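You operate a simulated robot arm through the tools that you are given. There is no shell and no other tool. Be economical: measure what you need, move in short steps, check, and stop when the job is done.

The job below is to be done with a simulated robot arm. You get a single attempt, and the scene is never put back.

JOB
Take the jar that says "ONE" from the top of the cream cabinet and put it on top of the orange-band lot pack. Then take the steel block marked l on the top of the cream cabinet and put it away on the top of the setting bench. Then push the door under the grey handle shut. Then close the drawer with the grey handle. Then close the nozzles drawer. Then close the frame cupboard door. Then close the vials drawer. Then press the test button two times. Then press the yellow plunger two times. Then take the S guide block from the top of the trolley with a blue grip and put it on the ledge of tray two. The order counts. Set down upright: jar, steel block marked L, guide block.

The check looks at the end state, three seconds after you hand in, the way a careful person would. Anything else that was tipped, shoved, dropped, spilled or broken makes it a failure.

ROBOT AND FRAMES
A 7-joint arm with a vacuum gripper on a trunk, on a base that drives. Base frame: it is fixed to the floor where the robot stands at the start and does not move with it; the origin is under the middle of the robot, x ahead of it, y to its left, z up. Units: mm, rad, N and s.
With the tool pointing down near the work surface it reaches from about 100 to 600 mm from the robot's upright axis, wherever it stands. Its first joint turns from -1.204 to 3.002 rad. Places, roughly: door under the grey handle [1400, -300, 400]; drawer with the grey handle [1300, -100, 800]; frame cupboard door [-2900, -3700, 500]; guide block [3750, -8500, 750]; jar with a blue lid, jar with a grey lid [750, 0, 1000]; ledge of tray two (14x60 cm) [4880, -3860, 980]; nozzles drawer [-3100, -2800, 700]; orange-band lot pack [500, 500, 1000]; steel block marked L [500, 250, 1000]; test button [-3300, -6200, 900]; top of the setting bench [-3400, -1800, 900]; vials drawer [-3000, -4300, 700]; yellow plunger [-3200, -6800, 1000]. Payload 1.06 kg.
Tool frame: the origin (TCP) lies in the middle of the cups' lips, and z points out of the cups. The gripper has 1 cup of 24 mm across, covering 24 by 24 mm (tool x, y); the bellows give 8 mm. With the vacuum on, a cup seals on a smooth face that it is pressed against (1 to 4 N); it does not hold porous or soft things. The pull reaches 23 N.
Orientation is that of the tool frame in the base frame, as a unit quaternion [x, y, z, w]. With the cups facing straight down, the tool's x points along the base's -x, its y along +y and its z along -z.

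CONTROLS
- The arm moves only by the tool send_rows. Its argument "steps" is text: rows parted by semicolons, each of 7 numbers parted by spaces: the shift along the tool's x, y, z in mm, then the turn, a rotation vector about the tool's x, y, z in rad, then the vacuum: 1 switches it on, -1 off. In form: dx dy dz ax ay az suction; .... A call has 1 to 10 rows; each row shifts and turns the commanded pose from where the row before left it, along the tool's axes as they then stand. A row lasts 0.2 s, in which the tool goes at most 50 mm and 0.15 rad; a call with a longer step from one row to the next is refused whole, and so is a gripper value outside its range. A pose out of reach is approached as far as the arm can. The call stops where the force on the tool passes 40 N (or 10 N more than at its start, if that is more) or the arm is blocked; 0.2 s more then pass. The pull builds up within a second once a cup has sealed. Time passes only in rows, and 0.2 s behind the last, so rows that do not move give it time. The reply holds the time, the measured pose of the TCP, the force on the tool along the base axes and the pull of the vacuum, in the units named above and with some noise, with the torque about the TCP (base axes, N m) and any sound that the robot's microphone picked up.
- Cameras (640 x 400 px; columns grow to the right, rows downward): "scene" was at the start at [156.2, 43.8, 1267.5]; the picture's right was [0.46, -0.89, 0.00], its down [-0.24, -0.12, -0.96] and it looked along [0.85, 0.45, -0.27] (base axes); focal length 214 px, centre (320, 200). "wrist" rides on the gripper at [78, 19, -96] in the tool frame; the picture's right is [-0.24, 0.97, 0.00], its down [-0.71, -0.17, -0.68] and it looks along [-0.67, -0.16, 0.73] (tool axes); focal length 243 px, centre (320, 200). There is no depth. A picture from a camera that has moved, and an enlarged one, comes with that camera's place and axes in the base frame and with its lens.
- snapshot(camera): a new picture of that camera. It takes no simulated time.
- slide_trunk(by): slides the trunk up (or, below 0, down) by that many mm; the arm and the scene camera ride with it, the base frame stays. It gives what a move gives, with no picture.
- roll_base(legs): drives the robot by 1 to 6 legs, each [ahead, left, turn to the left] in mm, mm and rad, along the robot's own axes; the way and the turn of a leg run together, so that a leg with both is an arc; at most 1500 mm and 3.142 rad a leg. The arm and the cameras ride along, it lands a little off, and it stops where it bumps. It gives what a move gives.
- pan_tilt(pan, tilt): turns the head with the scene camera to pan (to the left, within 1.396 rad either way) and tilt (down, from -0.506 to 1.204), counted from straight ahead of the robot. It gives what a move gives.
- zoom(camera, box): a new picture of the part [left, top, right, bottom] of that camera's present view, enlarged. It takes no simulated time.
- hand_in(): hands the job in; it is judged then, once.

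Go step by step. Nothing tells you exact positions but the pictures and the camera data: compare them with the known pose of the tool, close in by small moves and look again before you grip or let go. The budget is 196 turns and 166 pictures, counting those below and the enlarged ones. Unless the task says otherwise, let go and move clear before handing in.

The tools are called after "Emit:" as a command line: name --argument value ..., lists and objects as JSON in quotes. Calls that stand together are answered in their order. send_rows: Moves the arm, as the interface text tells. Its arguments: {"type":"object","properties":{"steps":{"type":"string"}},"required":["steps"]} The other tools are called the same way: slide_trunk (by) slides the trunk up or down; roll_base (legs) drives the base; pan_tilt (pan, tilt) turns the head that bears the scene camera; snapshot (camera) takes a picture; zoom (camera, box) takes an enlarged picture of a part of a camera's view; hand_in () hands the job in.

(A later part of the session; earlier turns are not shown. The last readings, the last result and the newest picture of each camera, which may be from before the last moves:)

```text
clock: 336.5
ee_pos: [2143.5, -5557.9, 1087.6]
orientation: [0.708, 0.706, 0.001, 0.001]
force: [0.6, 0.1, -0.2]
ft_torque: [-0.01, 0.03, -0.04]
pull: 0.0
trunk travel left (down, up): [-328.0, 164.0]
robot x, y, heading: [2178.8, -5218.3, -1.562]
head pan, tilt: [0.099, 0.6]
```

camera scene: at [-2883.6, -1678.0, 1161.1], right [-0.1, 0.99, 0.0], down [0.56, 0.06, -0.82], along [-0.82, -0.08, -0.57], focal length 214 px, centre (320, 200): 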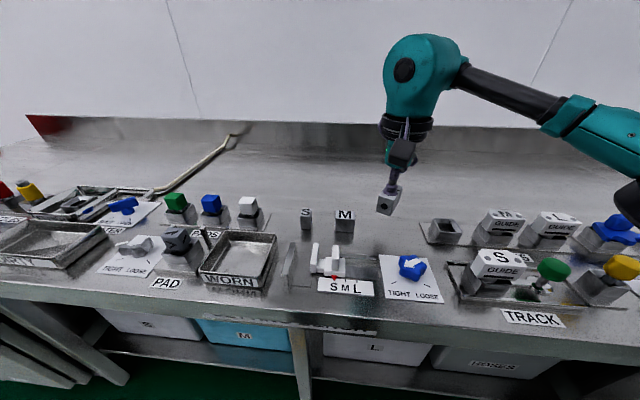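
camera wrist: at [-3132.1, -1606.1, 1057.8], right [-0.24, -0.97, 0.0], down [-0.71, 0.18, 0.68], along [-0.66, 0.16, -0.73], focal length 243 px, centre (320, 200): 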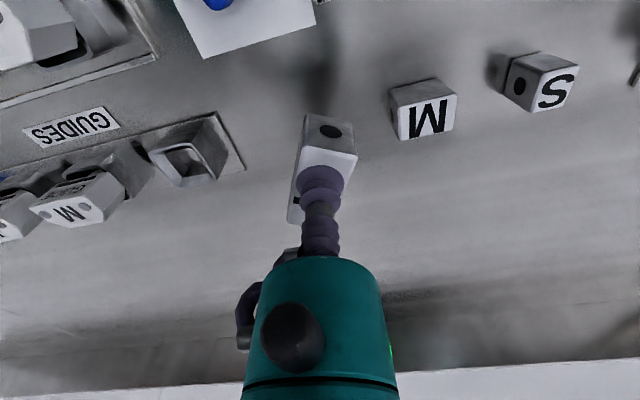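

Emit:
roll_base --legs '[[-1500, 0, 0], [-1500, 0, 0], [-900, 0, 0], [0, 0, -2.3]]'

Emit:
pan_tilt --pan 0 --tilt 0.45

Emit:
snapshot --camera "scene"

```text
clock: 360.7
ee_pos: [1921.9, -1080.0, 1087.1]
orientation: [0.936, -0.352, -0.001, 0.001]
force: [-0.5, -0.4, -0.1]
ft_torque: [0.01, 0.0, 0.01]
pull: 0.2
trunk travel left (down, up): [-328.0, 164.0]
robot x, y, heading: [2148.6, -1335.0, 2.43]
head pan, tilt: [0.099, 0.6]
```

```text
clock: 361.4
ee_pos: [1922.3, -1079.6, 1087.2]
orientation: [0.936, -0.352, -0.001, 0.001]
force: [0.3, -0.5, -0.1]
ft_torque: [-0.04, 0.0, -0.01]
pull: 0.1
trunk travel left (down, up): [-328.0, 164.0]
robot x, y, heading: [2155.3, -1329.5, 2.428]
head pan, tilt: [0.0, 0.45]
```

```text
94 pictures are left
camera scene: at [2009.0, -1207.2, 1174.6], right [0.65, 0.76, 0.0], down [0.33, -0.28, -0.9], along [-0.68, 0.59, -0.44], focal length 214 px, centre (320, 200)
```

scene: 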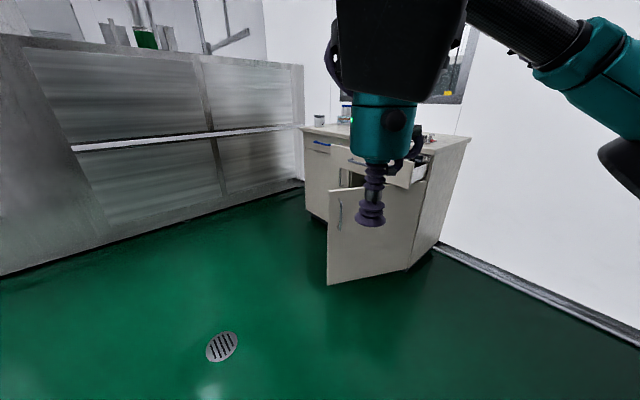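

The door (hinge at the cabinet's east end, open ~63°) and the drawer above it are both visible. I zoom.

Emit:
zoom --camera "scene" --box '[290, 110, 482, 290]'

Emit:
snapshot --camera "wrist"

```text
2.22 times, centred on (386, 200) of scene
camera zoom: at [2009.0, -1207.2, 1174.6], right [0.65, 0.76, 0.0], down [0.33, -0.28, -0.9], along [-0.68, 0.59, -0.44], focal length 477 px, centre (173, 200)
```

zoom: 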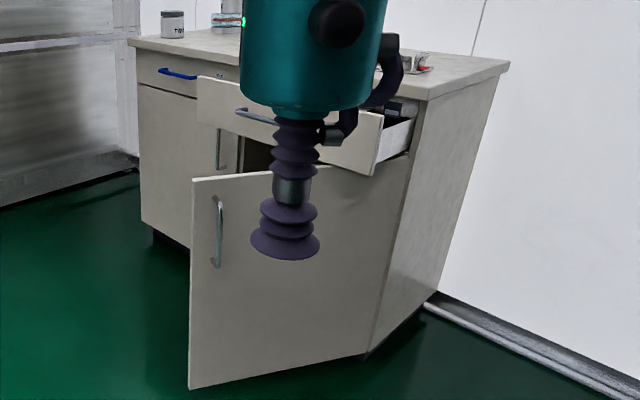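

```text
92 pictures are left
camera wrist: at [1970.2, -1143.6, 1181.7], right [-0.82, -0.57, 0.0], down [-0.42, 0.6, 0.68], along [-0.4, 0.56, -0.73], focal length 243 px, centre (320, 200)
```

wrist: 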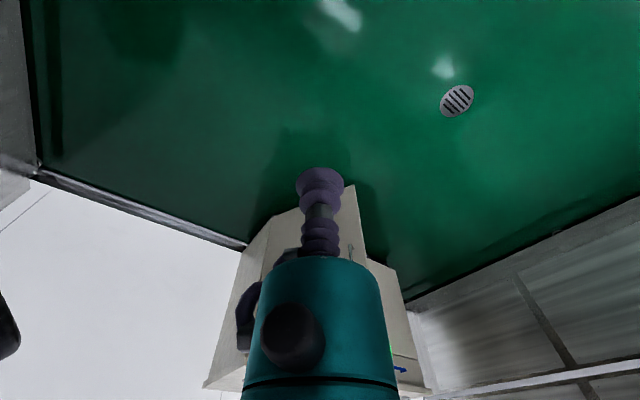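

Plan: lower the trunk, tip the tool forward, and swing the robot in an arc about the door's hinge to push it shut beneath the drawer. First I set the arm pose here in open space.

Emit:
slide_trunk --by -320

Emit:
send_rows --steps "-30 -10 30 0 0 0 -1; -30 -10 30 0 0 0 -1; -30 -10 30 0 -0.15 0 -1; 0 0 45 0 -0.15 0 -1; 0 0 45 0 -0.15 0 -1; 0 0 45 0 -0.15 0 -1; 0 0 40 0 -0.15 0 -1; 0 0 0 0 -0.15 0 -1; 0 0 0 0 -0.1 0 -1; 0 0 0 0 0 0 -1"

Emit:
snapshot --camera "scene"

```text
clock: 363.2
ee_pos: [1917.5, -1072.1, 895.3]
orientation: [0.933, -0.36, 0.006, 0.003]
force: [-4.3, 7.3, -3.8]
ft_torque: [-0.43, -0.16, 0.12]
pull: 0.1
trunk travel left (down, up): [-144.0, 349.0]
robot x, y, heading: [2154.0, -1330.0, 2.43]
head pan, tilt: [0.0, 0.45]
stopped: the force on the tool passed its limit at 70 N (the readings are from after the stop); the commanded pose is now the measured one
```

```text
clock: 365.4
ee_pos: [1827.3, -950.9, 645.0]
orientation: [0.822, -0.316, -0.444, -0.169]
force: [0.8, 0.2, 0.1]
ft_torque: [0.02, -0.01, -0.04]
pull: 0.1
trunk travel left (down, up): [-144.0, 349.0]
robot x, y, heading: [2152.5, -1330.7, 2.435]
head pan, tilt: [0.0, 0.45]
```

```text
91 pictures are left
camera scene: at [1970.7, -1174.1, 984.1], right [0.65, 0.76, 0.0], down [0.33, -0.28, -0.9], along [-0.68, 0.59, -0.44], focal length 214 px, centre (320, 200)
```

scene: 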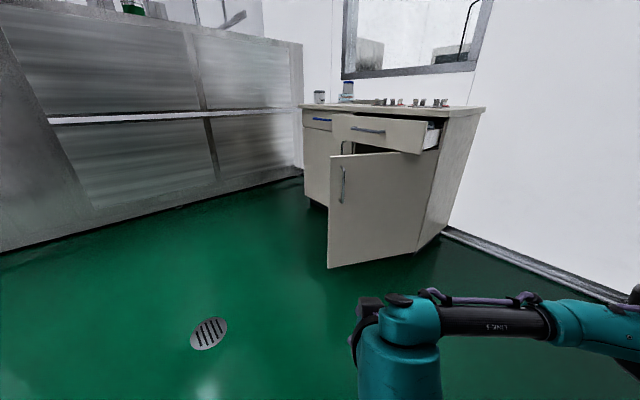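

The trunk stopped when the tool touched the head; it's clear now. I lower the rest and check the arm pose.

Emit:
slide_trunk --by -135

Emit:
pan_tilt --pan -0.2 --tilt 0.7

Emit:
snapshot --camera "scene"

```text
clock: 367.0
ee_pos: [1827.0, -950.8, 509.9]
orientation: [0.821, -0.317, -0.443, -0.17]
force: [0.1, -0.4, 0.1]
ft_torque: [-0.02, -0.01, -0.01]
pull: 0.1
trunk travel left (down, up): [-9.0, 484.0]
robot x, y, heading: [2152.8, -1326.5, 2.433]
head pan, tilt: [0.0, 0.45]
```

```text
clock: 367.8
ee_pos: [1827.2, -951.0, 510.2]
orientation: [0.822, -0.316, -0.443, -0.169]
force: [-0.4, 0.3, 0.0]
ft_torque: [0.01, -0.02, 0.03]
pull: 0.1
trunk travel left (down, up): [-9.0, 484.0]
robot x, y, heading: [2149.9, -1332.4, 2.433]
head pan, tilt: [-0.201, 0.7]
```

```text
90 pictures are left
camera scene: at [1956.6, -1139.6, 825.4], right [0.79, 0.61, 0.0], down [0.39, -0.51, -0.77], along [-0.47, 0.61, -0.64], focal length 214 px, centre (320, 200)
```

scene: 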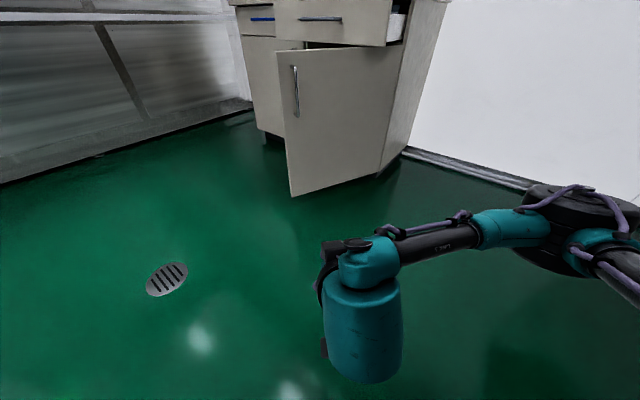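

Tool is tipped ~57°. I extend it further ahead so the head stays clear of the open drawer.

Emit:
send_rows --steps "-11 0 45 0 0 0 -1; -11 0 45 0 0 0 -1; 0 0 0 0 0 0 -1"

Emit:
roll_base --legs '[[0, 0, 0.229], [480, -380, 0]]'

Emit:
snapshot --camera "scene"

Emit:
snapshot --camera "wrist"

```text
clock: 368.6
ee_pos: [1760.9, -892.7, 477.9]
orientation: [0.822, -0.316, -0.442, -0.17]
force: [-0.2, 0.4, -0.2]
ft_torque: [-0.01, 0.01, -0.01]
pull: 0.0
trunk travel left (down, up): [-9.0, 484.0]
robot x, y, heading: [2149.4, -1333.0, 2.431]
head pan, tilt: [-0.201, 0.7]
```

```text
clock: 373.3
ee_pos: [1424.6, -439.1, 479.4]
orientation: [0.853, -0.219, -0.46, -0.117]
force: [0.5, 0.2, 0.4]
ft_torque: [-0.01, 0.05, 0.0]
pull: 0.0
trunk travel left (down, up): [-9.0, 484.0]
robot x, y, heading: [1906.3, -774.6, 2.662]
head pan, tilt: [-0.201, 0.7]
```

```text
89 pictures are left
camera scene: at [1671.3, -632.6, 825.3], right [0.63, 0.78, 0.0], down [0.5, -0.41, -0.76], along [-0.59, 0.48, -0.64], focal length 214 px, centre (320, 200)
```

scene: 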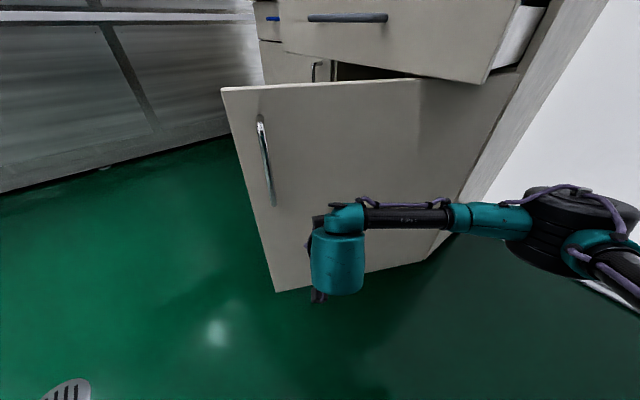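

```text
88 pictures are left
camera wrist: at [1523.7, -512.5, 465.0], right [-0.58, -0.79, 0.2], down [0.24, 0.06, 0.97], along [-0.78, 0.61, 0.15], focal length 243 px, centre (320, 200)
```

wrist: 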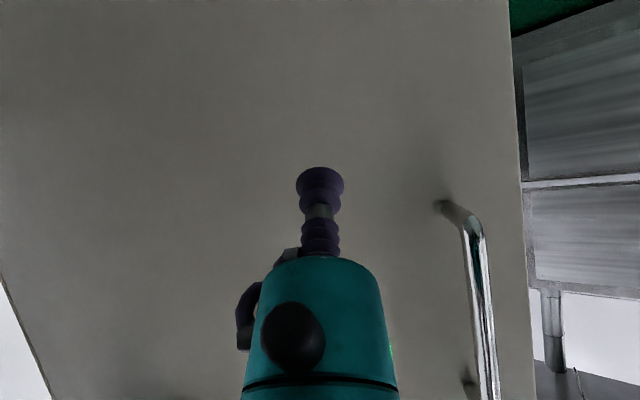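

The cup faces the door 450 mm from its hinge, ~88 mm off. I close in and start swinging about the hinge.

Emit:
roll_base --legs '[[85, 0, 0], [82, 87, -0.15], [82, 87, -0.15]]'

Emit:
snapshot --camera "scene"

```text
clock: 376.4
ee_pos: [1236.4, -316.1, 479.7]
orientation: [0.81, -0.345, -0.437, -0.185]
force: [-0.2, 0.9, -0.6]
ft_torque: [-0.01, 0.0, -0.02]
pull: 0.2
trunk travel left (down, up): [-9.0, 484.0]
robot x, y, heading: [1594.9, -779.9, 2.36]
head pan, tilt: [-0.201, 0.7]
```

```text
87 pictures are left
camera scene: at [1414.1, -575.6, 825.3], right [0.83, 0.55, 0.0], down [0.36, -0.54, -0.76], along [-0.42, 0.64, -0.64], focal length 214 px, centre (320, 200)
```

scene: 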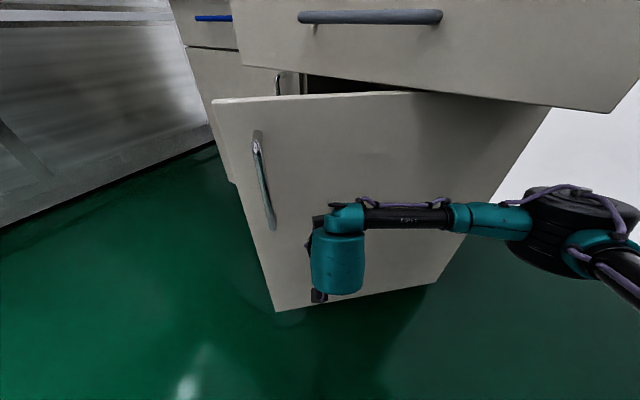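

The door is swinging (now ~45°). I continue.

Emit:
roll_base --legs '[[82, 87, -0.15], [82, 87, -0.15]]'

Emit:
snapshot --camera "scene"

Emit:
snapshot --camera "wrist"

```text
clock: 378.9
ee_pos: [1151.1, -201.4, 477.8]
orientation: [0.75, -0.462, -0.404, -0.248]
force: [-0.4, 0.7, 0.2]
ft_torque: [0.01, 0.04, -0.01]
pull: 0.1
trunk travel left (down, up): [-9.0, 484.0]
robot x, y, heading: [1357.8, -749.0, 2.062]
head pan, tilt: [-0.201, 0.7]
```

```text
86 pictures are left
camera scene: at [1245.2, -502.2, 825.3], right [0.96, 0.28, 0.0], down [0.18, -0.62, -0.76], along [-0.22, 0.73, -0.64], focal length 214 px, centre (320, 200)
```

scene: 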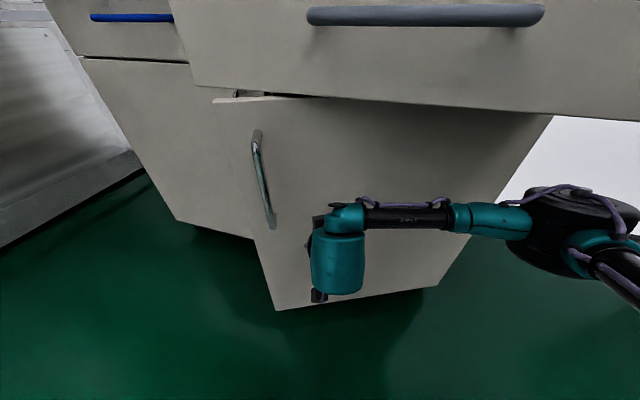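

```text
85 pictures are left
camera wrist: at [1191.7, -318.5, 465.0], right [-0.93, -0.32, 0.2], down [0.24, -0.08, 0.97], along [-0.29, 0.94, 0.15], focal length 243 px, centre (320, 200)
```

wrist: 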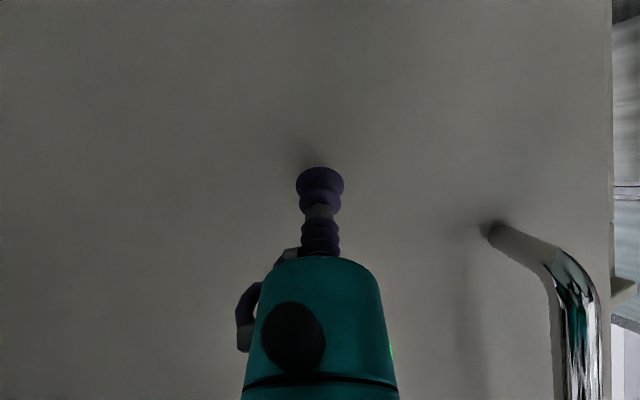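

Door at ~27°. To keep the arm well under the drawer bottom, I lower the tool 60 mm first, then continue.

Emit:
send_rows --steps "8 0 -13 0 0 0 -1; 25 0 16 0 0 0 -1; 25 0 16 0 0 0 -1; 0 0 0 0 0 0 -1"

Emit:
roll_base --legs '[[83, 87, -0.15], [83, 87, -0.15]]'

Emit:
snapshot --camera "scene"

Emit:
snapshot --camera "wrist"

```text
clock: 379.9
ee_pos: [1160.6, -215.5, 420.6]
orientation: [0.749, -0.462, -0.405, -0.249]
force: [0.2, -0.3, -0.3]
ft_torque: [0.01, 0.04, -0.01]
pull: 0.1
trunk travel left (down, up): [-9.0, 484.0]
robot x, y, heading: [1357.8, -750.1, 2.055]
head pan, tilt: [-0.201, 0.7]
```

```text
clock: 382.4
ee_pos: [1108.7, -82.1, 419.8]
orientation: [0.673, -0.568, -0.363, -0.305]
force: [0.0, 0.2, -0.2]
ft_torque: [0.01, 0.0, 0.01]
pull: 0.1
trunk travel left (down, up): [-9.0, 484.0]
robot x, y, heading: [1140.3, -654.4, 1.763]
head pan, tilt: [-0.201, 0.7]
```

```text
84 pictures are left
camera scene: at [1106.2, -381.4, 825.3], right [1.0, -0.01, 0.0], down [-0.01, -0.64, -0.76], along [0.01, 0.76, -0.64], focal length 214 px, centre (320, 200)
```

scene: 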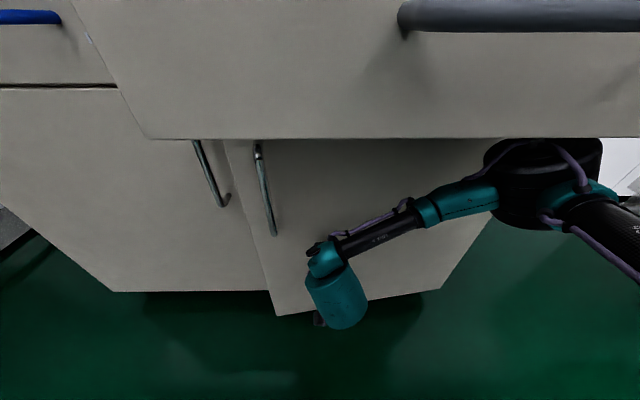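

```text
83 pictures are left
camera wrist: at [1112.5, -205.5, 406.8], right [-0.98, -0.03, 0.2], down [0.2, -0.15, 0.97], along [0.0, 0.99, 0.15], focal length 243 px, centre (320, 200)
```

wrist: 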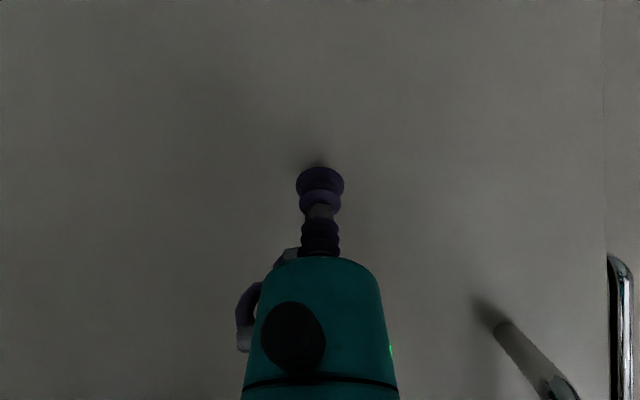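

Nearly closed (~11°). One more partial swing, then I finish with the arm.

Emit:
roll_base --legs '[[72, 85, -0.15]]'

Emit:
snapshot --camera "scene"

```text
clock: 383.8
ee_pos: [1103.8, -22.5, 420.7]
orientation: [0.628, -0.617, -0.339, -0.332]
force: [0.4, 0.3, 0.3]
ft_torque: [0.01, -0.02, -0.01]
pull: 0.0
trunk travel left (down, up): [-9.0, 484.0]
robot x, y, heading: [1053.5, -590.8, 1.613]
head pan, tilt: [-0.201, 0.7]
```

```text
82 pictures are left
camera scene: at [1056.0, -318.2, 825.3], right [0.99, -0.16, 0.0], down [-0.1, -0.64, -0.76], along [0.12, 0.75, -0.64], focal length 214 px, centre (320, 200)
```

scene: 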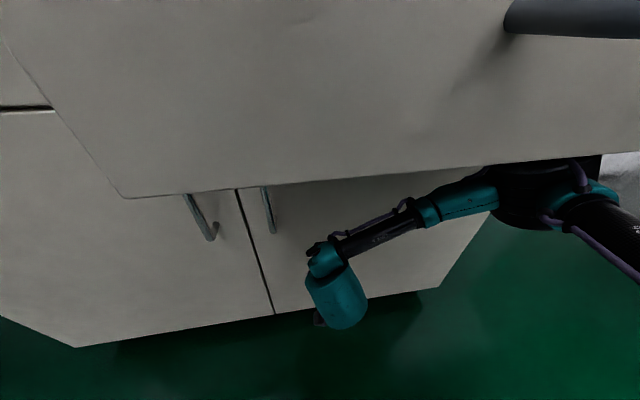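

Almost flush. I press home with the arm in small steps.

Emit:
send_rows --steps "-4 0 6 0 0 0 -1; -4 0 6 0 0 0 -1; -3 0 4 0 0 0 -1; 0 0 0 0 0 0 -1"

Emit:
zoom --camera "scene" --box '[180, 170, 340, 330]'

```text
clock: 384.8
ee_pos: [1103.9, -3.5, 420.1]
orientation: [0.629, -0.616, -0.34, -0.331]
force: [0.4, -6.6, 0.3]
ft_torque: [0.1, -0.02, -0.01]
pull: 0.1
trunk travel left (down, up): [-9.0, 484.0]
robot x, y, heading: [1051.2, -591.7, 1.61]
head pan, tilt: [-0.201, 0.7]
```

```text
2.50 times, centred on (260, 250) of scene
camera zoom: at [1056.0, -318.4, 825.4], right [0.99, -0.16, 0.0], down [-0.1, -0.64, -0.77], along [0.12, 0.76, -0.64], focal length 536 px, centre (470, 75)
```

zoom: 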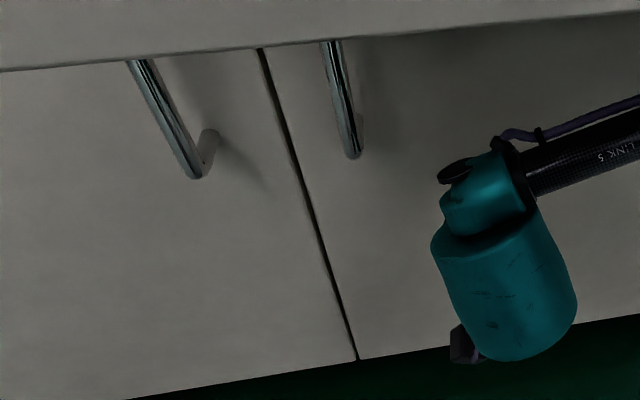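

Emit:
send_rows --steps "-3 0 4 0 0 0 -1; -3 0 4 0 0 0 -1; 0 0 0 0 0 0 -1"

```text
clock: 385.3
ee_pos: [1103.6, -1.9, 417.7]
orientation: [0.632, -0.619, -0.334, -0.326]
force: [1.7, -12.7, -0.2]
ft_torque: [0.17, 0.04, -0.01]
pull: 0.0
trunk travel left (down, up): [-9.0, 484.0]
robot x, y, heading: [1051.1, -593.1, 1.606]
head pan, tilt: [-0.201, 0.7]
stopped in row 2: the force on the tool passed its limit at 46 N (the readings are from after the stop); the commanded pose is now the measured one
```

The door is hard against its stop (46 N): shut. I back out from under the drawer and prepare to push the drawer front beside its grey handle.

Emit:
send_rows --steps "10 0 -15 0 0 0 -1; 10 0 -15 0 0 0 -1; 0 0 0 0 0 0 -1"

Emit:
roll_base --legs '[[-380, 0, 0], [0, 0, -0.037], [0, -320, 0]]'

Emit:
slide_trunk --by 330

Emit:
pan_tilt --pan 0.1 --tilt 0.5

Emit:
snapshot --camera "scene"

```text
clock: 386.1
ee_pos: [1105.7, -36.6, 419.1]
orientation: [0.631, -0.619, -0.335, -0.327]
force: [0.7, 0.6, -1.1]
ft_torque: [-0.01, -0.02, -0.05]
pull: 0.0
trunk travel left (down, up): [-9.0, 484.0]
robot x, y, heading: [1050.8, -592.0, 1.607]
head pan, tilt: [-0.201, 0.7]
```

```text
clock: 391.9
ee_pos: [1459.7, -419.0, 418.9]
orientation: [-0.618, 0.631, 0.329, 0.334]
force: [1.1, -0.4, -0.6]
ft_torque: [-0.02, 0.0, 0.0]
pull: 0.1
trunk travel left (down, up): [-9.0, 484.0]
robot x, y, heading: [1385.6, -972.7, 1.569]
head pan, tilt: [-0.201, 0.7]
```

```text
clock: 395.1
ee_pos: [1459.5, -417.6, 748.8]
orientation: [-0.617, 0.631, 0.329, 0.335]
force: [-0.7, 0.1, 0.1]
ft_torque: [0.01, 0.02, 0.01]
pull: 0.0
trunk travel left (down, up): [-339.0, 154.0]
robot x, y, heading: [1382.6, -971.7, 1.568]
head pan, tilt: [-0.201, 0.7]
```

```text
clock: 395.9
ee_pos: [1460.2, -418.7, 747.8]
orientation: [-0.618, 0.632, 0.328, 0.334]
force: [-0.5, 0.4, 0.8]
ft_torque: [0.0, 0.0, -0.01]
pull: 0.1
trunk travel left (down, up): [-339.0, 154.0]
robot x, y, heading: [1383.6, -970.2, 1.569]
head pan, tilt: [0.099, 0.499]
```

```text
80 pictures are left
camera scene: at [1374.5, -785.6, 1180.7], right [1.0, 0.1, 0.0], down [0.05, -0.48, -0.88], along [-0.08, 0.87, -0.48], focal length 214 px, centre (320, 200)
```

scene: 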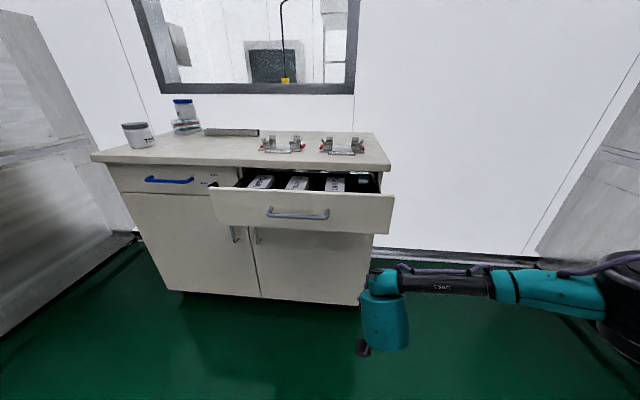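

Door is flush. Next the drawer front (y≈-196), right of its handle. I raise the tool to z≈812 and drive up to it.

Emit:
send_rows --steps "-27 0 -17 0 0 0 -1; -27 0 -17 0 0 0 -1; 0 0 0 0 0 0 -1"

Emit:
roll_base --legs '[[200, 0, 0]]'

Emit:
snapshot --camera "wrist"

```text
clock: 396.7
ee_pos: [1461.2, -415.6, 812.3]
orientation: [-0.618, 0.631, 0.328, 0.334]
force: [-0.8, -0.7, -0.4]
ft_torque: [0.01, 0.0, 0.03]
pull: 0.0
trunk travel left (down, up): [-339.0, 154.0]
robot x, y, heading: [1385.7, -967.4, 1.567]
head pan, tilt: [0.099, 0.499]
```

```text
clock: 398.3
ee_pos: [1460.4, -215.3, 811.9]
orientation: [-0.618, 0.631, 0.329, 0.335]
force: [-0.5, 0.3, 0.3]
ft_torque: [0.01, 0.0, 0.01]
pull: 0.1
trunk travel left (down, up): [-339.0, 154.0]
robot x, y, heading: [1386.6, -769.3, 1.566]
head pan, tilt: [0.099, 0.499]
```

```text
79 pictures are left
camera wrist: at [1440.0, -336.8, 800.2], right [-0.97, 0.15, 0.2], down [0.17, -0.17, 0.97], along [0.18, 0.97, 0.14], focal length 243 px, centre (320, 200)
```

wrist: 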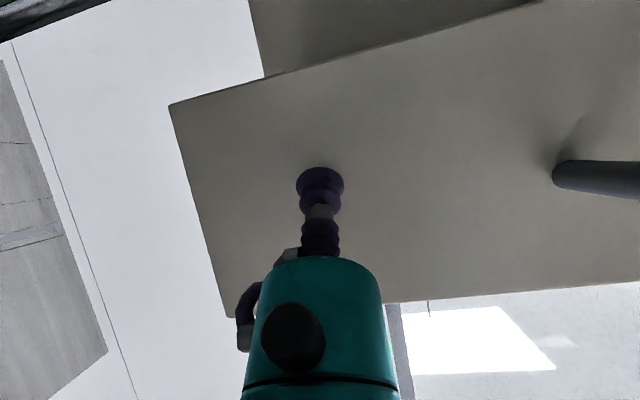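

Cup faces the panel right of the handle. I drive ahead to push the drawer in.

Emit:
roll_base --legs '[[100, 0, 0], [80, 0, 0]]'

Emit:
snapshot --camera "scene"

```text
clock: 400.1
ee_pos: [1460.6, -35.2, 811.9]
orientation: [-0.618, 0.631, 0.329, 0.334]
force: [-0.4, 1.0, 0.3]
ft_torque: [0.01, -0.02, -0.01]
pull: 0.0
trunk travel left (down, up): [-339.0, 154.0]
robot x, y, heading: [1384.2, -587.6, 1.571]
head pan, tilt: [0.099, 0.499]
```

```text
78 pictures are left
camera scene: at [1375.1, -404.5, 1180.6], right [1.0, 0.1, 0.0], down [0.05, -0.48, -0.88], along [-0.09, 0.87, -0.48], focal length 214 px, centre (320, 200)
```

scene: 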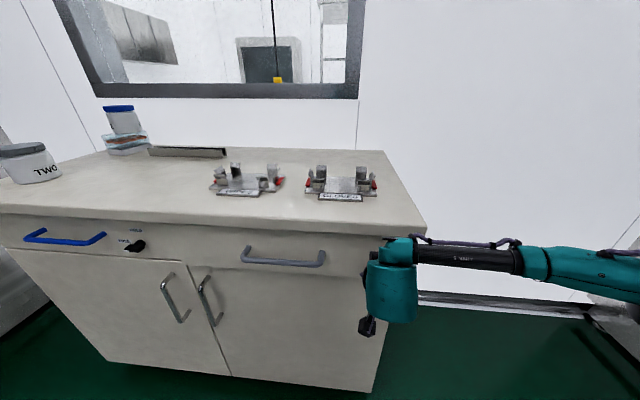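

Nearly in. I press it home with the arm.

Emit:
send_rows --steps "-4 0 6 0 0 0 -1; -4 0 6 0 0 0 -1; -4 0 6 0 0 0 -1; -4 0 6 0 0 0 -1; -4 0 6 0 0 0 -1; -4 0 6 0 0 0 -1; 0 0 0 0 0 0 -1"

Emit:
zoom --camera "scene" --box '[100, 200, 420, 400]'

```text
clock: 401.5
ee_pos: [1461.3, -2.3, 806.4]
orientation: [-0.622, 0.634, 0.323, 0.328]
force: [2.8, -23.7, -4.0]
ft_torque: [0.41, 0.13, -0.01]
pull: 0.0
trunk travel left (down, up): [-339.0, 154.0]
robot x, y, heading: [1382.8, -586.1, 1.568]
head pan, tilt: [0.099, 0.499]
stopped in row 6: the force on the tool passed its limit at 48 N (the readings are from after the stop); the commanded pose is now the measured one
```

```text
2.00 times, centred on (260, 300) of scene
camera zoom: at [1375.7, -407.2, 1180.8], right [1.0, 0.1, 0.0], down [0.05, -0.48, -0.88], along [-0.08, 0.87, -0.48], focal length 429 px, centre (440, 0)
```

zoom: 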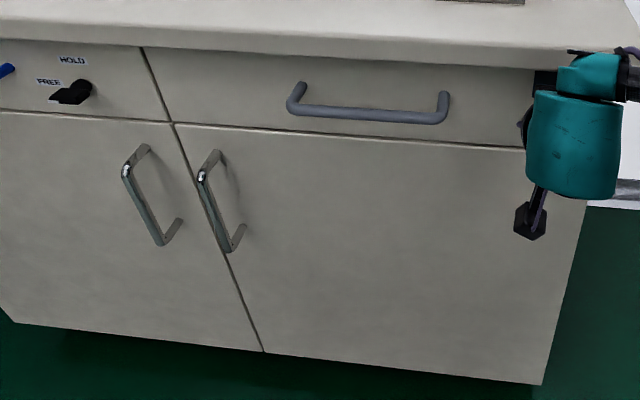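

Door and drawer are both flush. I retract the tool and retrace the route to the west benches, keeping heading north.

Emit:
send_rows --steps "24 0 -38 0 0 0 -1; 24 0 -38 0 0 0 -1; 24 0 -38 0 0 0 -1; 24 0 -38 0 0 0 -1; 0 0 0 0 0 0 -1"

Emit:
roll_base --legs '[[-750, 0, 0], [0, -780, 0], [-1500, 0, 0], [-1500, 0, 0], [-800, 0, 0]]'

```text
clock: 402.7
ee_pos: [1459.8, -178.7, 815.8]
orientation: [-0.62, 0.633, 0.326, 0.331]
force: [-0.2, -0.1, 0.9]
ft_torque: [0.02, -0.02, 0.0]
pull: 0.0
trunk travel left (down, up): [-339.0, 154.0]
robot x, y, heading: [1386.3, -591.2, 1.565]
head pan, tilt: [0.099, 0.499]
```

```text
clock: 431.7
ee_pos: [2198.4, -4742.9, 816.2]
orientation: [-0.619, 0.633, 0.325, 0.331]
force: [0.3, -1.0, 0.1]
ft_torque: [0.02, 0.0, 0.03]
pull: 0.1
trunk travel left (down, up): [-339.0, 154.0]
robot x, y, heading: [2125.5, -5155.3, 1.564]
head pan, tilt: [0.099, 0.499]
```

Emit:
roll_base --legs '[[0, 1100, 0], [-780, 0, 0.006], [0, 1500, 0], [0, 1500, 0], [0, 330, 0]]'

```text
clock: 474.2
ee_pos: [-2220.9, -5575.9, 816.6]
orientation: [0.627, -0.625, -0.329, -0.327]
force: [0.2, 0.6, -0.1]
ft_torque: [0.0, -0.01, 0.01]
pull: 0.1
trunk travel left (down, up): [-339.0, 154.0]
robot x, y, heading: [-2285.6, -5991.2, 1.589]
head pan, tilt: [0.099, 0.499]
```

Emit:
roll_base --legs '[[0, 0, -0.02], [1500, 0, 0], [1500, 0, 0]]'

Emit:
pan_tilt --pan 1.3 --tilt 0.45

Emit:
snapshot --camera "scene"

```text
clock: 488.9
ee_pos: [-2212.9, -2594.6, 815.8]
orientation: [-0.621, 0.631, 0.326, 0.331]
force: [-0.2, 0.6, 0.4]
ft_torque: [-0.02, 0.0, 0.02]
pull: 0.1
trunk travel left (down, up): [-339.0, 154.0]
robot x, y, heading: [-2279.4, -3003.4, 1.577]
head pan, tilt: [0.099, 0.499]
```

```text
clock: 490.3
ee_pos: [-2214.2, -2594.5, 817.1]
orientation: [-0.622, 0.631, 0.326, 0.33]
force: [0.7, 0.3, 0.4]
ft_torque: [-0.02, -0.01, -0.02]
pull: 0.0
trunk travel left (down, up): [-339.0, 154.0]
robot x, y, heading: [-2282.5, -3006.9, 1.57]
head pan, tilt: [1.3, 0.45]
```

```text
76 pictures are left
camera scene: at [-2375.3, -2888.1, 1185.2], right [0.27, 0.96, 0.0], down [0.42, -0.12, -0.9], along [-0.87, 0.24, -0.44], focal length 214 px, centre (320, 200)
```

scene: 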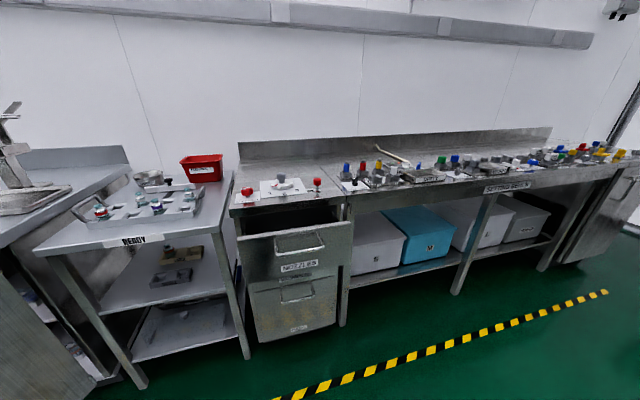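

The NOZZLES drawer is open (panel x≈-2920, y -2990…-2630, z 640–825). I line up with its panel right of the handle.

Emit:
roll_base --legs '[[255, 0, 0], [0, 0, 1.571]]'

Emit:
slide_trunk --by -80

Emit:
send_rows --steps "-24 0 38 0 0 0 -1; -24 0 38 0 0 0 -1; -24 0 38 0 0 0 -1; 0 0 0 0 0 0 -1"

Emit:
pan_tilt --pan 0 --tilt 0.6

Emit:
snapshot --camera "scene"

Emit:
snapshot --camera "wrist"

```text
clock: 495.9
ee_pos: [-2698.6, -2677.3, 817.0]
orientation: [0.886, -0.01, -0.464, -0.004]
force: [0.6, -0.2, 0.0]
ft_torque: [-0.01, -0.01, -0.02]
pull: 0.1
trunk travel left (down, up): [-339.0, 154.0]
robot x, y, heading: [-2284.7, -2754.7, 3.138]
head pan, tilt: [1.3, 0.45]
```

```text
clock: 497.1
ee_pos: [-2697.9, -2677.3, 736.9]
orientation: [0.885, -0.01, -0.465, -0.004]
force: [-0.3, -1.1, 0.6]
ft_torque: [0.02, 0.03, 0.02]
pull: 0.0
trunk travel left (down, up): [-259.0, 234.0]
robot x, y, heading: [-2291.4, -2751.3, 3.135]
head pan, tilt: [1.3, 0.45]
```

```text
clock: 498.1
ee_pos: [-2835.0, -2674.4, 730.8]
orientation: [0.886, -0.01, -0.464, -0.004]
force: [0.7, -0.2, 0.1]
ft_torque: [-0.01, 0.02, -0.02]
pull: 0.0
trunk travel left (down, up): [-259.0, 234.0]
robot x, y, heading: [-2282.4, -2753.8, 3.136]
head pan, tilt: [1.3, 0.45]
```

```text
clock: 499.6
ee_pos: [-2833.7, -2674.6, 731.4]
orientation: [0.886, -0.01, -0.464, -0.004]
force: [0.3, 0.6, 0.0]
ft_torque: [-0.01, -0.04, 0.0]
pull: 0.0
trunk travel left (down, up): [-259.0, 234.0]
robot x, y, heading: [-2285.1, -2745.5, 3.143]
head pan, tilt: [0.0, 0.6]
```

```text
75 pictures are left
camera scene: at [-2485.9, -2749.5, 1093.8], right [0.0, 1.0, 0.0], down [0.56, 0.0, -0.83], along [-0.83, 0.0, -0.56], focal length 214 px, centre (320, 200)
```

scene: 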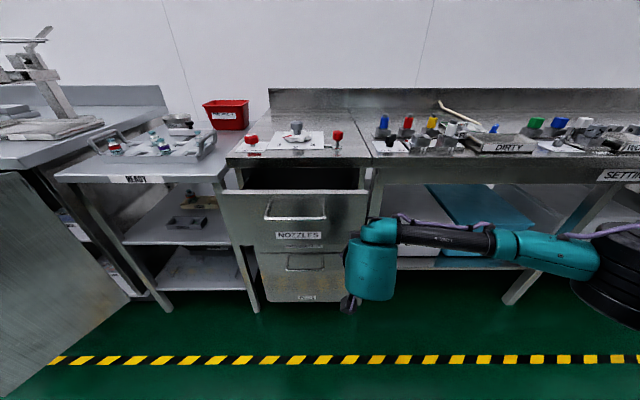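

```text
74 pictures are left
camera wrist: at [-2709.6, -2694.9, 720.5], right [-0.15, -0.97, 0.2], down [0.16, 0.17, 0.97], along [-0.97, 0.18, 0.13], focal length 243 px, centre (320, 200)
```

wrist: 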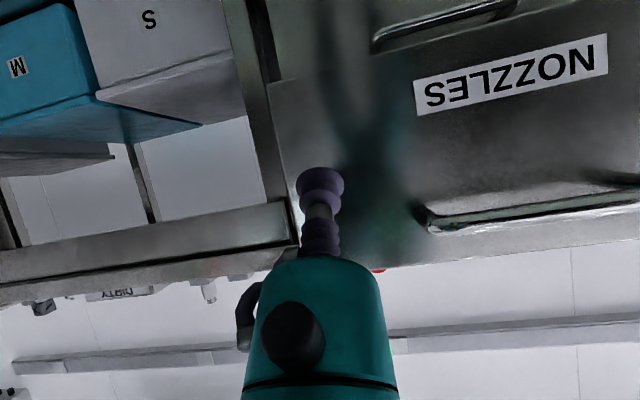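

Aligned just right of the handle. I drive forward pushing the drawer.

Emit:
roll_base --legs '[[90, 10, 0], [95, 0, 0]]'

Emit:
snapshot --camera "scene"

```text
clock: 501.4
ee_pos: [-3017.7, -2682.4, 731.6]
orientation: [0.886, -0.01, -0.464, -0.004]
force: [-0.6, 0.0, -0.2]
ft_torque: [-0.02, 0.0, 0.01]
pull: 0.0
trunk travel left (down, up): [-259.0, 234.0]
robot x, y, heading: [-2468.1, -2758.6, 3.134]
head pan, tilt: [0.0, 0.6]
```

```text
73 pictures are left
camera scene: at [-2670.2, -2758.3, 1093.8], right [0.0, 1.0, 0.0], down [0.57, 0.0, -0.82], along [-0.82, 0.0, -0.57], focal length 214 px, centre (320, 200)
```

scene: 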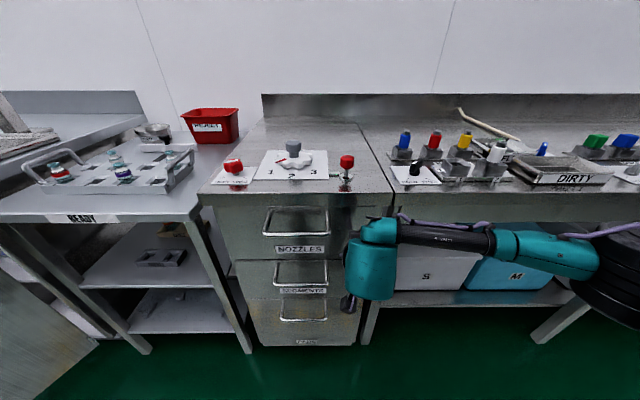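

Nearly closed; pressing home with the arm.

Emit:
send_rows --steps "-4 0 6 0 0 0 -1; -4 0 6 0 0 0 -1; -4 0 6 0 0 0 -1; -4 0 6 0 0 0 -1; -4 0 6 0 0 0 -1; -4 0 6 0 0 0 -1; -4 0 6 0 0 0 -1; -4 0 6 0 0 0 -1; 0 0 0 0 0 0 -1"

Emit:
zoom --camera "scene" --box '[190, 180, 400, 350]'

```text
clock: 502.8
ee_pos: [-3048.9, -2683.0, 726.3]
orientation: [0.889, -0.008, -0.457, -0.003]
force: [23.0, 2.6, -0.9]
ft_torque: [-0.14, 0.32, -0.05]
pull: 0.0
trunk travel left (down, up): [-259.0, 234.0]
robot x, y, heading: [-2469.3, -2758.7, 3.138]
head pan, tilt: [0.0, 0.6]
stopped in row 6: the force on the tool passed its limit at 48 N (the readings are from after the stop); the commanded pose is now the measured one
```

```text
2.35 times, centred on (295, 265) of scene
camera zoom: at [-2667.7, -2757.7, 1094.0], right [0.01, 1.0, 0.0], down [0.56, 0.0, -0.83], along [-0.83, 0.0, -0.56], focal length 505 px, centre (379, 47)
```

zoom: 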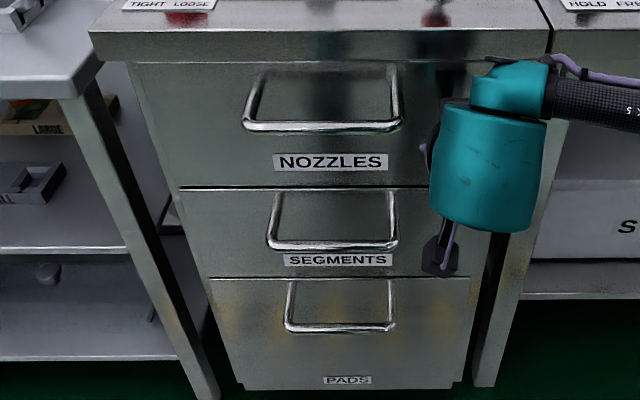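

NOZZLES is shut. I back off and look south-west at the frame cupboard door.

Emit:
roll_base --legs '[[-200, 0, 0]]'

Emit:
pan_tilt --pan 0.9 --tilt 0.5

Emit:
snapshot --camera "scene"

```text
clock: 504.4
ee_pos: [-2853.4, -2684.0, 728.7]
orientation: [0.888, -0.009, -0.46, -0.003]
force: [-0.1, 0.2, 0.6]
ft_torque: [0.03, -0.02, 0.02]
pull: 0.1
trunk travel left (down, up): [-259.0, 234.0]
robot x, y, heading: [-2275.5, -2764.0, 3.131]
head pan, tilt: [0.0, 0.6]
```

```text
clock: 505.6
ee_pos: [-2853.1, -2683.3, 729.2]
orientation: [0.888, -0.01, -0.459, -0.004]
force: [0.7, 1.2, -0.3]
ft_torque: [0.0, -0.03, -0.01]
pull: 0.1
trunk travel left (down, up): [-259.0, 234.0]
robot x, y, heading: [-2267.3, -2761.1, 3.133]
head pan, tilt: [0.901, 0.499]
```

```text
71 pictures are left
camera scene: at [-2438.7, -2830.5, 1102.9], right [-0.78, 0.63, 0.0], down [0.3, 0.37, -0.88], along [-0.55, -0.68, -0.48], focal length 214 px, centre (320, 200)
```

scene: 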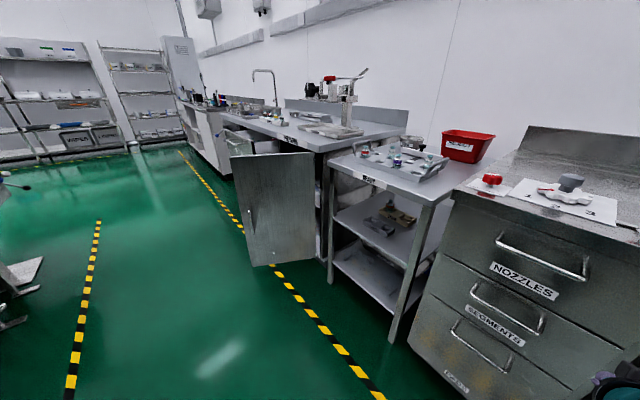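

The door (hinge ≈[-3061, -3635], open ~55°, handle face toward me) will be swung by the same method. I lower the tool and get into place.

Emit:
roll_base --legs '[[-40, 0, 0], [0, 0, 0.968], [530, 245, 0]]'

Emit:
slide_trunk --by -220

Emit:
pan_tilt --pan -0.1 --tilt 0.6

Emit:
snapshot --camera "scene"

Emit:
snapshot --camera "wrist"

```text
clock: 511.8
ee_pos: [-2726.0, -3770.0, 728.2]
orientation: [0.791, 0.404, -0.409, 0.21]
force: [0.4, 0.6, 0.5]
ft_torque: [0.0, 0.02, -0.02]
pull: 0.0
trunk travel left (down, up): [-259.0, 234.0]
robot x, y, heading: [-2331.4, -3333.1, -2.183]
head pan, tilt: [0.901, 0.499]
```

```text
clock: 514.1
ee_pos: [-2726.3, -3770.1, 507.9]
orientation: [0.791, 0.405, -0.408, 0.21]
force: [0.8, 0.8, 0.4]
ft_torque: [0.0, 0.0, -0.03]
pull: 0.0
trunk travel left (down, up): [-39.0, 454.0]
robot x, y, heading: [-2330.7, -3333.6, -2.183]
head pan, tilt: [0.901, 0.499]
```

```text
clock: 515.4
ee_pos: [-2726.0, -3770.1, 508.5]
orientation: [0.791, 0.405, -0.408, 0.21]
force: [0.3, -0.3, 0.2]
ft_torque: [-0.02, 0.01, -0.02]
pull: 0.0
trunk travel left (down, up): [-39.0, 454.0]
robot x, y, heading: [-2329.6, -3333.1, -2.182]
head pan, tilt: [-0.099, 0.6]
```

```text
70 pictures are left
camera scene: at [-2494.4, -3551.2, 856.0], right [-0.76, 0.65, 0.0], down [0.37, 0.43, -0.83], along [-0.54, -0.63, -0.56], focal length 214 px, centre (320, 200)
```

scene: 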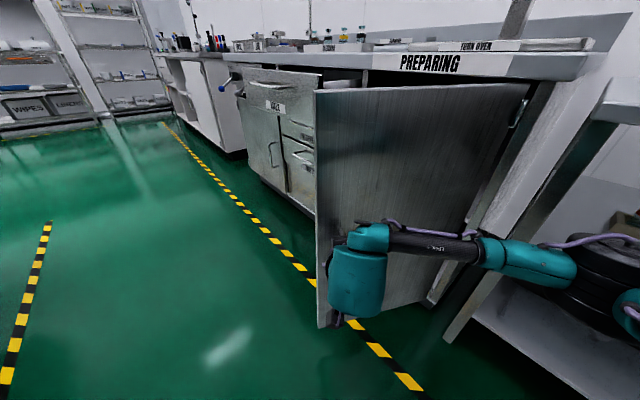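

```text
69 pictures are left
camera wrist: at [-2637.7, -3680.5, 498.6], right [0.71, -0.68, 0.19], down [-0.05, 0.22, 0.97], along [-0.7, -0.7, 0.12], focal length 243 px, centre (320, 200)
```

wrist: 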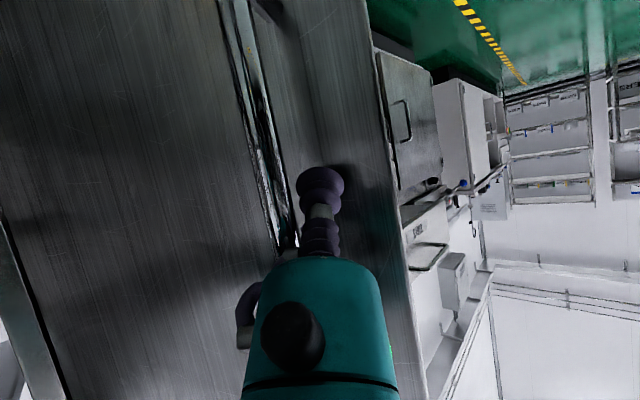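

The cup is between the door handle and its free edge. I touch there and swing the door about its hinge in small arcs.

Emit:
roll_base --legs '[[52, -12, 0], [56, 81, -0.13], [56, 81, -0.13]]'

Emit:
snapshot --camera "scene"

Emit:
snapshot --camera "wrist"

```text
clock: 516.3
ee_pos: [-2741.7, -3794.6, 508.9]
orientation: [0.787, 0.412, -0.403, 0.219]
force: [1.3, 0.0, -0.6]
ft_torque: [0.0, 0.02, -0.07]
pull: 0.1
trunk travel left (down, up): [-39.0, 454.0]
robot x, y, heading: [-2355.1, -3356.5, -2.182]
head pan, tilt: [-0.099, 0.6]
stopped in leg 1: the robot was blocked; the commanded pose is now the measured one
```

```text
68 pictures are left
camera scene: at [-2517.9, -3573.5, 856.0], right [-0.76, 0.65, 0.0], down [0.37, 0.43, -0.83], along [-0.54, -0.63, -0.56], focal length 214 px, centre (320, 200)
```

scene: 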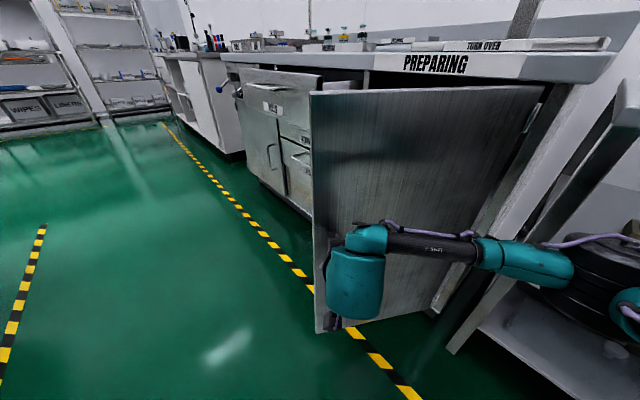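

```text
67 pictures are left
camera wrist: at [-2654.8, -3702.7, 499.3], right [0.72, -0.66, 0.2], down [-0.07, 0.23, 0.97], along [-0.69, -0.72, 0.12], focal length 243 px, centre (320, 200)
```

wrist: 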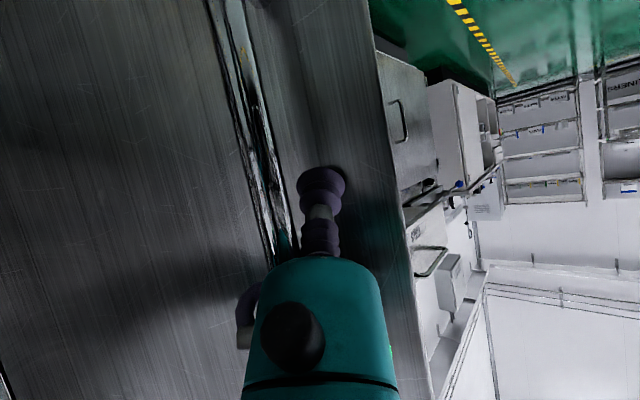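

Something (likely the elbow against the cart) blocked the move, so I back off and use a more westward heading that keeps the elbow in the aisle.

Emit:
roll_base --legs '[[-100, 0, 0], [0, 0, -0.52], [30, 290, 0]]'

Emit:
pan_tilt --pan 0 --tilt 0.6

Emit:
snapshot --camera "scene"

```text
clock: 521.7
ee_pos: [-2755.0, -3736.0, 509.0]
orientation: [0.867, 0.193, -0.446, 0.106]
force: [0.0, 0.1, -0.5]
ft_torque: [0.0, 0.03, -0.03]
pull: 0.1
trunk travel left (down, up): [-39.0, 454.0]
robot x, y, heading: [-2200.3, -3549.4, -2.702]
head pan, tilt: [-0.099, 0.6]
```

```text
clock: 522.4
ee_pos: [-2756.3, -3737.2, 508.9]
orientation: [0.867, 0.195, -0.445, 0.107]
force: [-0.6, 0.5, 0.6]
ft_torque: [0.01, -0.01, 0.01]
pull: 0.0
trunk travel left (down, up): [-39.0, 454.0]
robot x, y, heading: [-2200.5, -3551.5, -2.706]
head pan, tilt: [0.0, 0.6]
```

```text
66 pictures are left
camera scene: at [-2448.5, -3664.9, 856.0], right [-0.42, 0.91, 0.0], down [0.51, 0.24, -0.83], along [-0.75, -0.35, -0.56], focal length 214 px, centre (320, 200)
```

scene: 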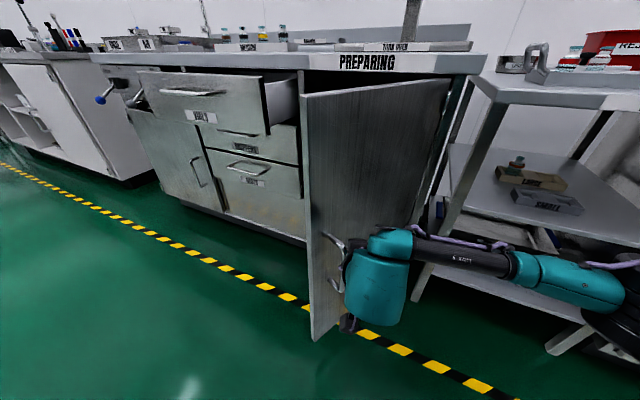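

Cart undisturbed, and the cup sits just inside the handle. I push along the computed arc.

Emit:
roll_base --legs '[[80, 0, 0], [77, 98, -0.11]]'

Emit:
snapshot --camera "scene"

```text
clock: 524.6
ee_pos: [-2879.7, -3827.7, 508.2]
orientation: [0.877, 0.145, -0.451, 0.081]
force: [-0.1, 0.9, -0.5]
ft_torque: [0.02, -0.01, 0.03]
pull: 0.1
trunk travel left (down, up): [-39.0, 454.0]
robot x, y, heading: [-2313.2, -3702.6, -2.814]
head pan, tilt: [0.0, 0.6]
```

```text
65 pictures are left
camera scene: at [-2566.6, -3790.3, 856.0], right [-0.32, 0.95, 0.0], down [0.54, 0.18, -0.83], along [-0.78, -0.26, -0.56], focal length 214 px, centre (320, 200)
```

scene: 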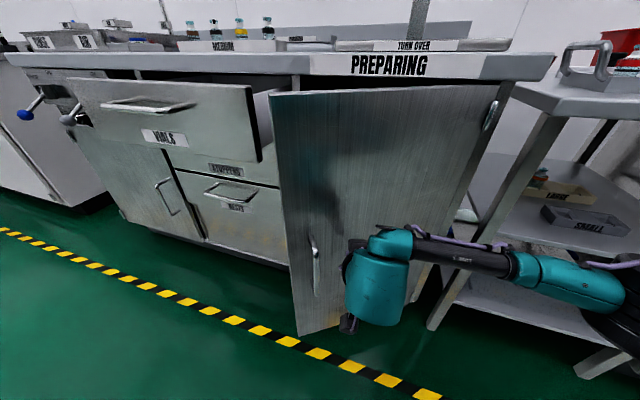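

Swinging well. I continue along the arc.

Emit:
roll_base --legs '[[74, 86, -0.11], [80, 76, -0.11]]'

Emit:
snapshot --camera "scene"

```text
clock: 526.9
ee_pos: [-3005.2, -3889.6, 508.3]
orientation: [0.887, 0.049, -0.458, 0.032]
force: [-0.3, 0.7, -0.6]
ft_torque: [0.0, 0.03, 0.01]
pull: 0.1
trunk travel left (down, up): [-39.0, 454.0]
robot x, y, heading: [-2422.1, -3893.4, -3.033]
head pan, tilt: [0.0, 0.6]
```

```text
64 pictures are left
camera scene: at [-2693.3, -3922.0, 856.0], right [-0.11, 0.99, 0.0], down [0.56, 0.06, -0.83], along [-0.82, -0.09, -0.56], focal length 214 px, centre (320, 200)
```

scene: 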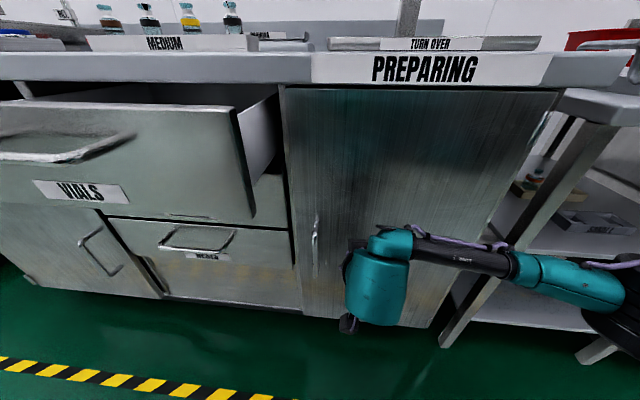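

Almost shut. One more small arc, then press with the arm.

Emit:
roll_base --legs '[[38, 55, -0.1]]'

Emit:
send_rows --steps "-4 0 6 0 0 0 -1; -4 0 6 0 0 0 -1; -4 0 6 0 0 0 -1; -4 0 6 0 0 0 -1; -4 0 6 0 0 0 -1; -4 0 6 0 0 0 -1; -4 0 6 0 0 0 -1; 0 0 0 0 0 0 -1"

Emit:
snapshot --camera "scene"

```text
clock: 528.1
ee_pos: [-3038.3, -3886.7, 508.4]
orientation: [0.889, 0.003, -0.458, 0.008]
force: [-0.5, 0.8, 0.2]
ft_torque: [-0.01, -0.02, 0.01]
pull: 0.0
trunk travel left (down, up): [-39.0, 454.0]
robot x, y, heading: [-2459.5, -3949.2, -3.131]
head pan, tilt: [0.0, 0.6]
```

```text
clock: 529.0
ee_pos: [-3056.3, -3888.8, 503.0]
orientation: [0.892, 0.007, -0.451, 0.01]
force: [16.7, 1.6, -0.3]
ft_torque: [-0.12, 0.26, -0.01]
pull: 0.0
trunk travel left (down, up): [-39.0, 454.0]
robot x, y, heading: [-2458.5, -3951.6, -3.135]
head pan, tilt: [0.0, 0.6]
stopped in row 4: the force on the tool passed its limit at 49 N (the readings are from after the stop); the commanded pose is now the measured one
```

```text
63 pictures are left
camera scene: at [-2728.5, -3951.0, 856.2], right [-0.01, 1.0, 0.0], down [0.56, 0.0, -0.83], along [-0.83, -0.01, -0.56], focal length 214 px, centre (320, 200)
```

scene: 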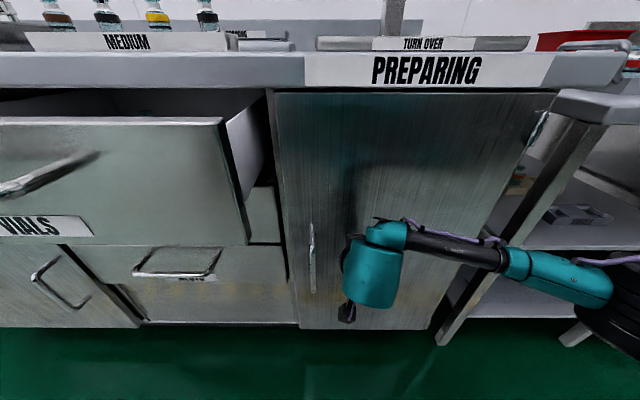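

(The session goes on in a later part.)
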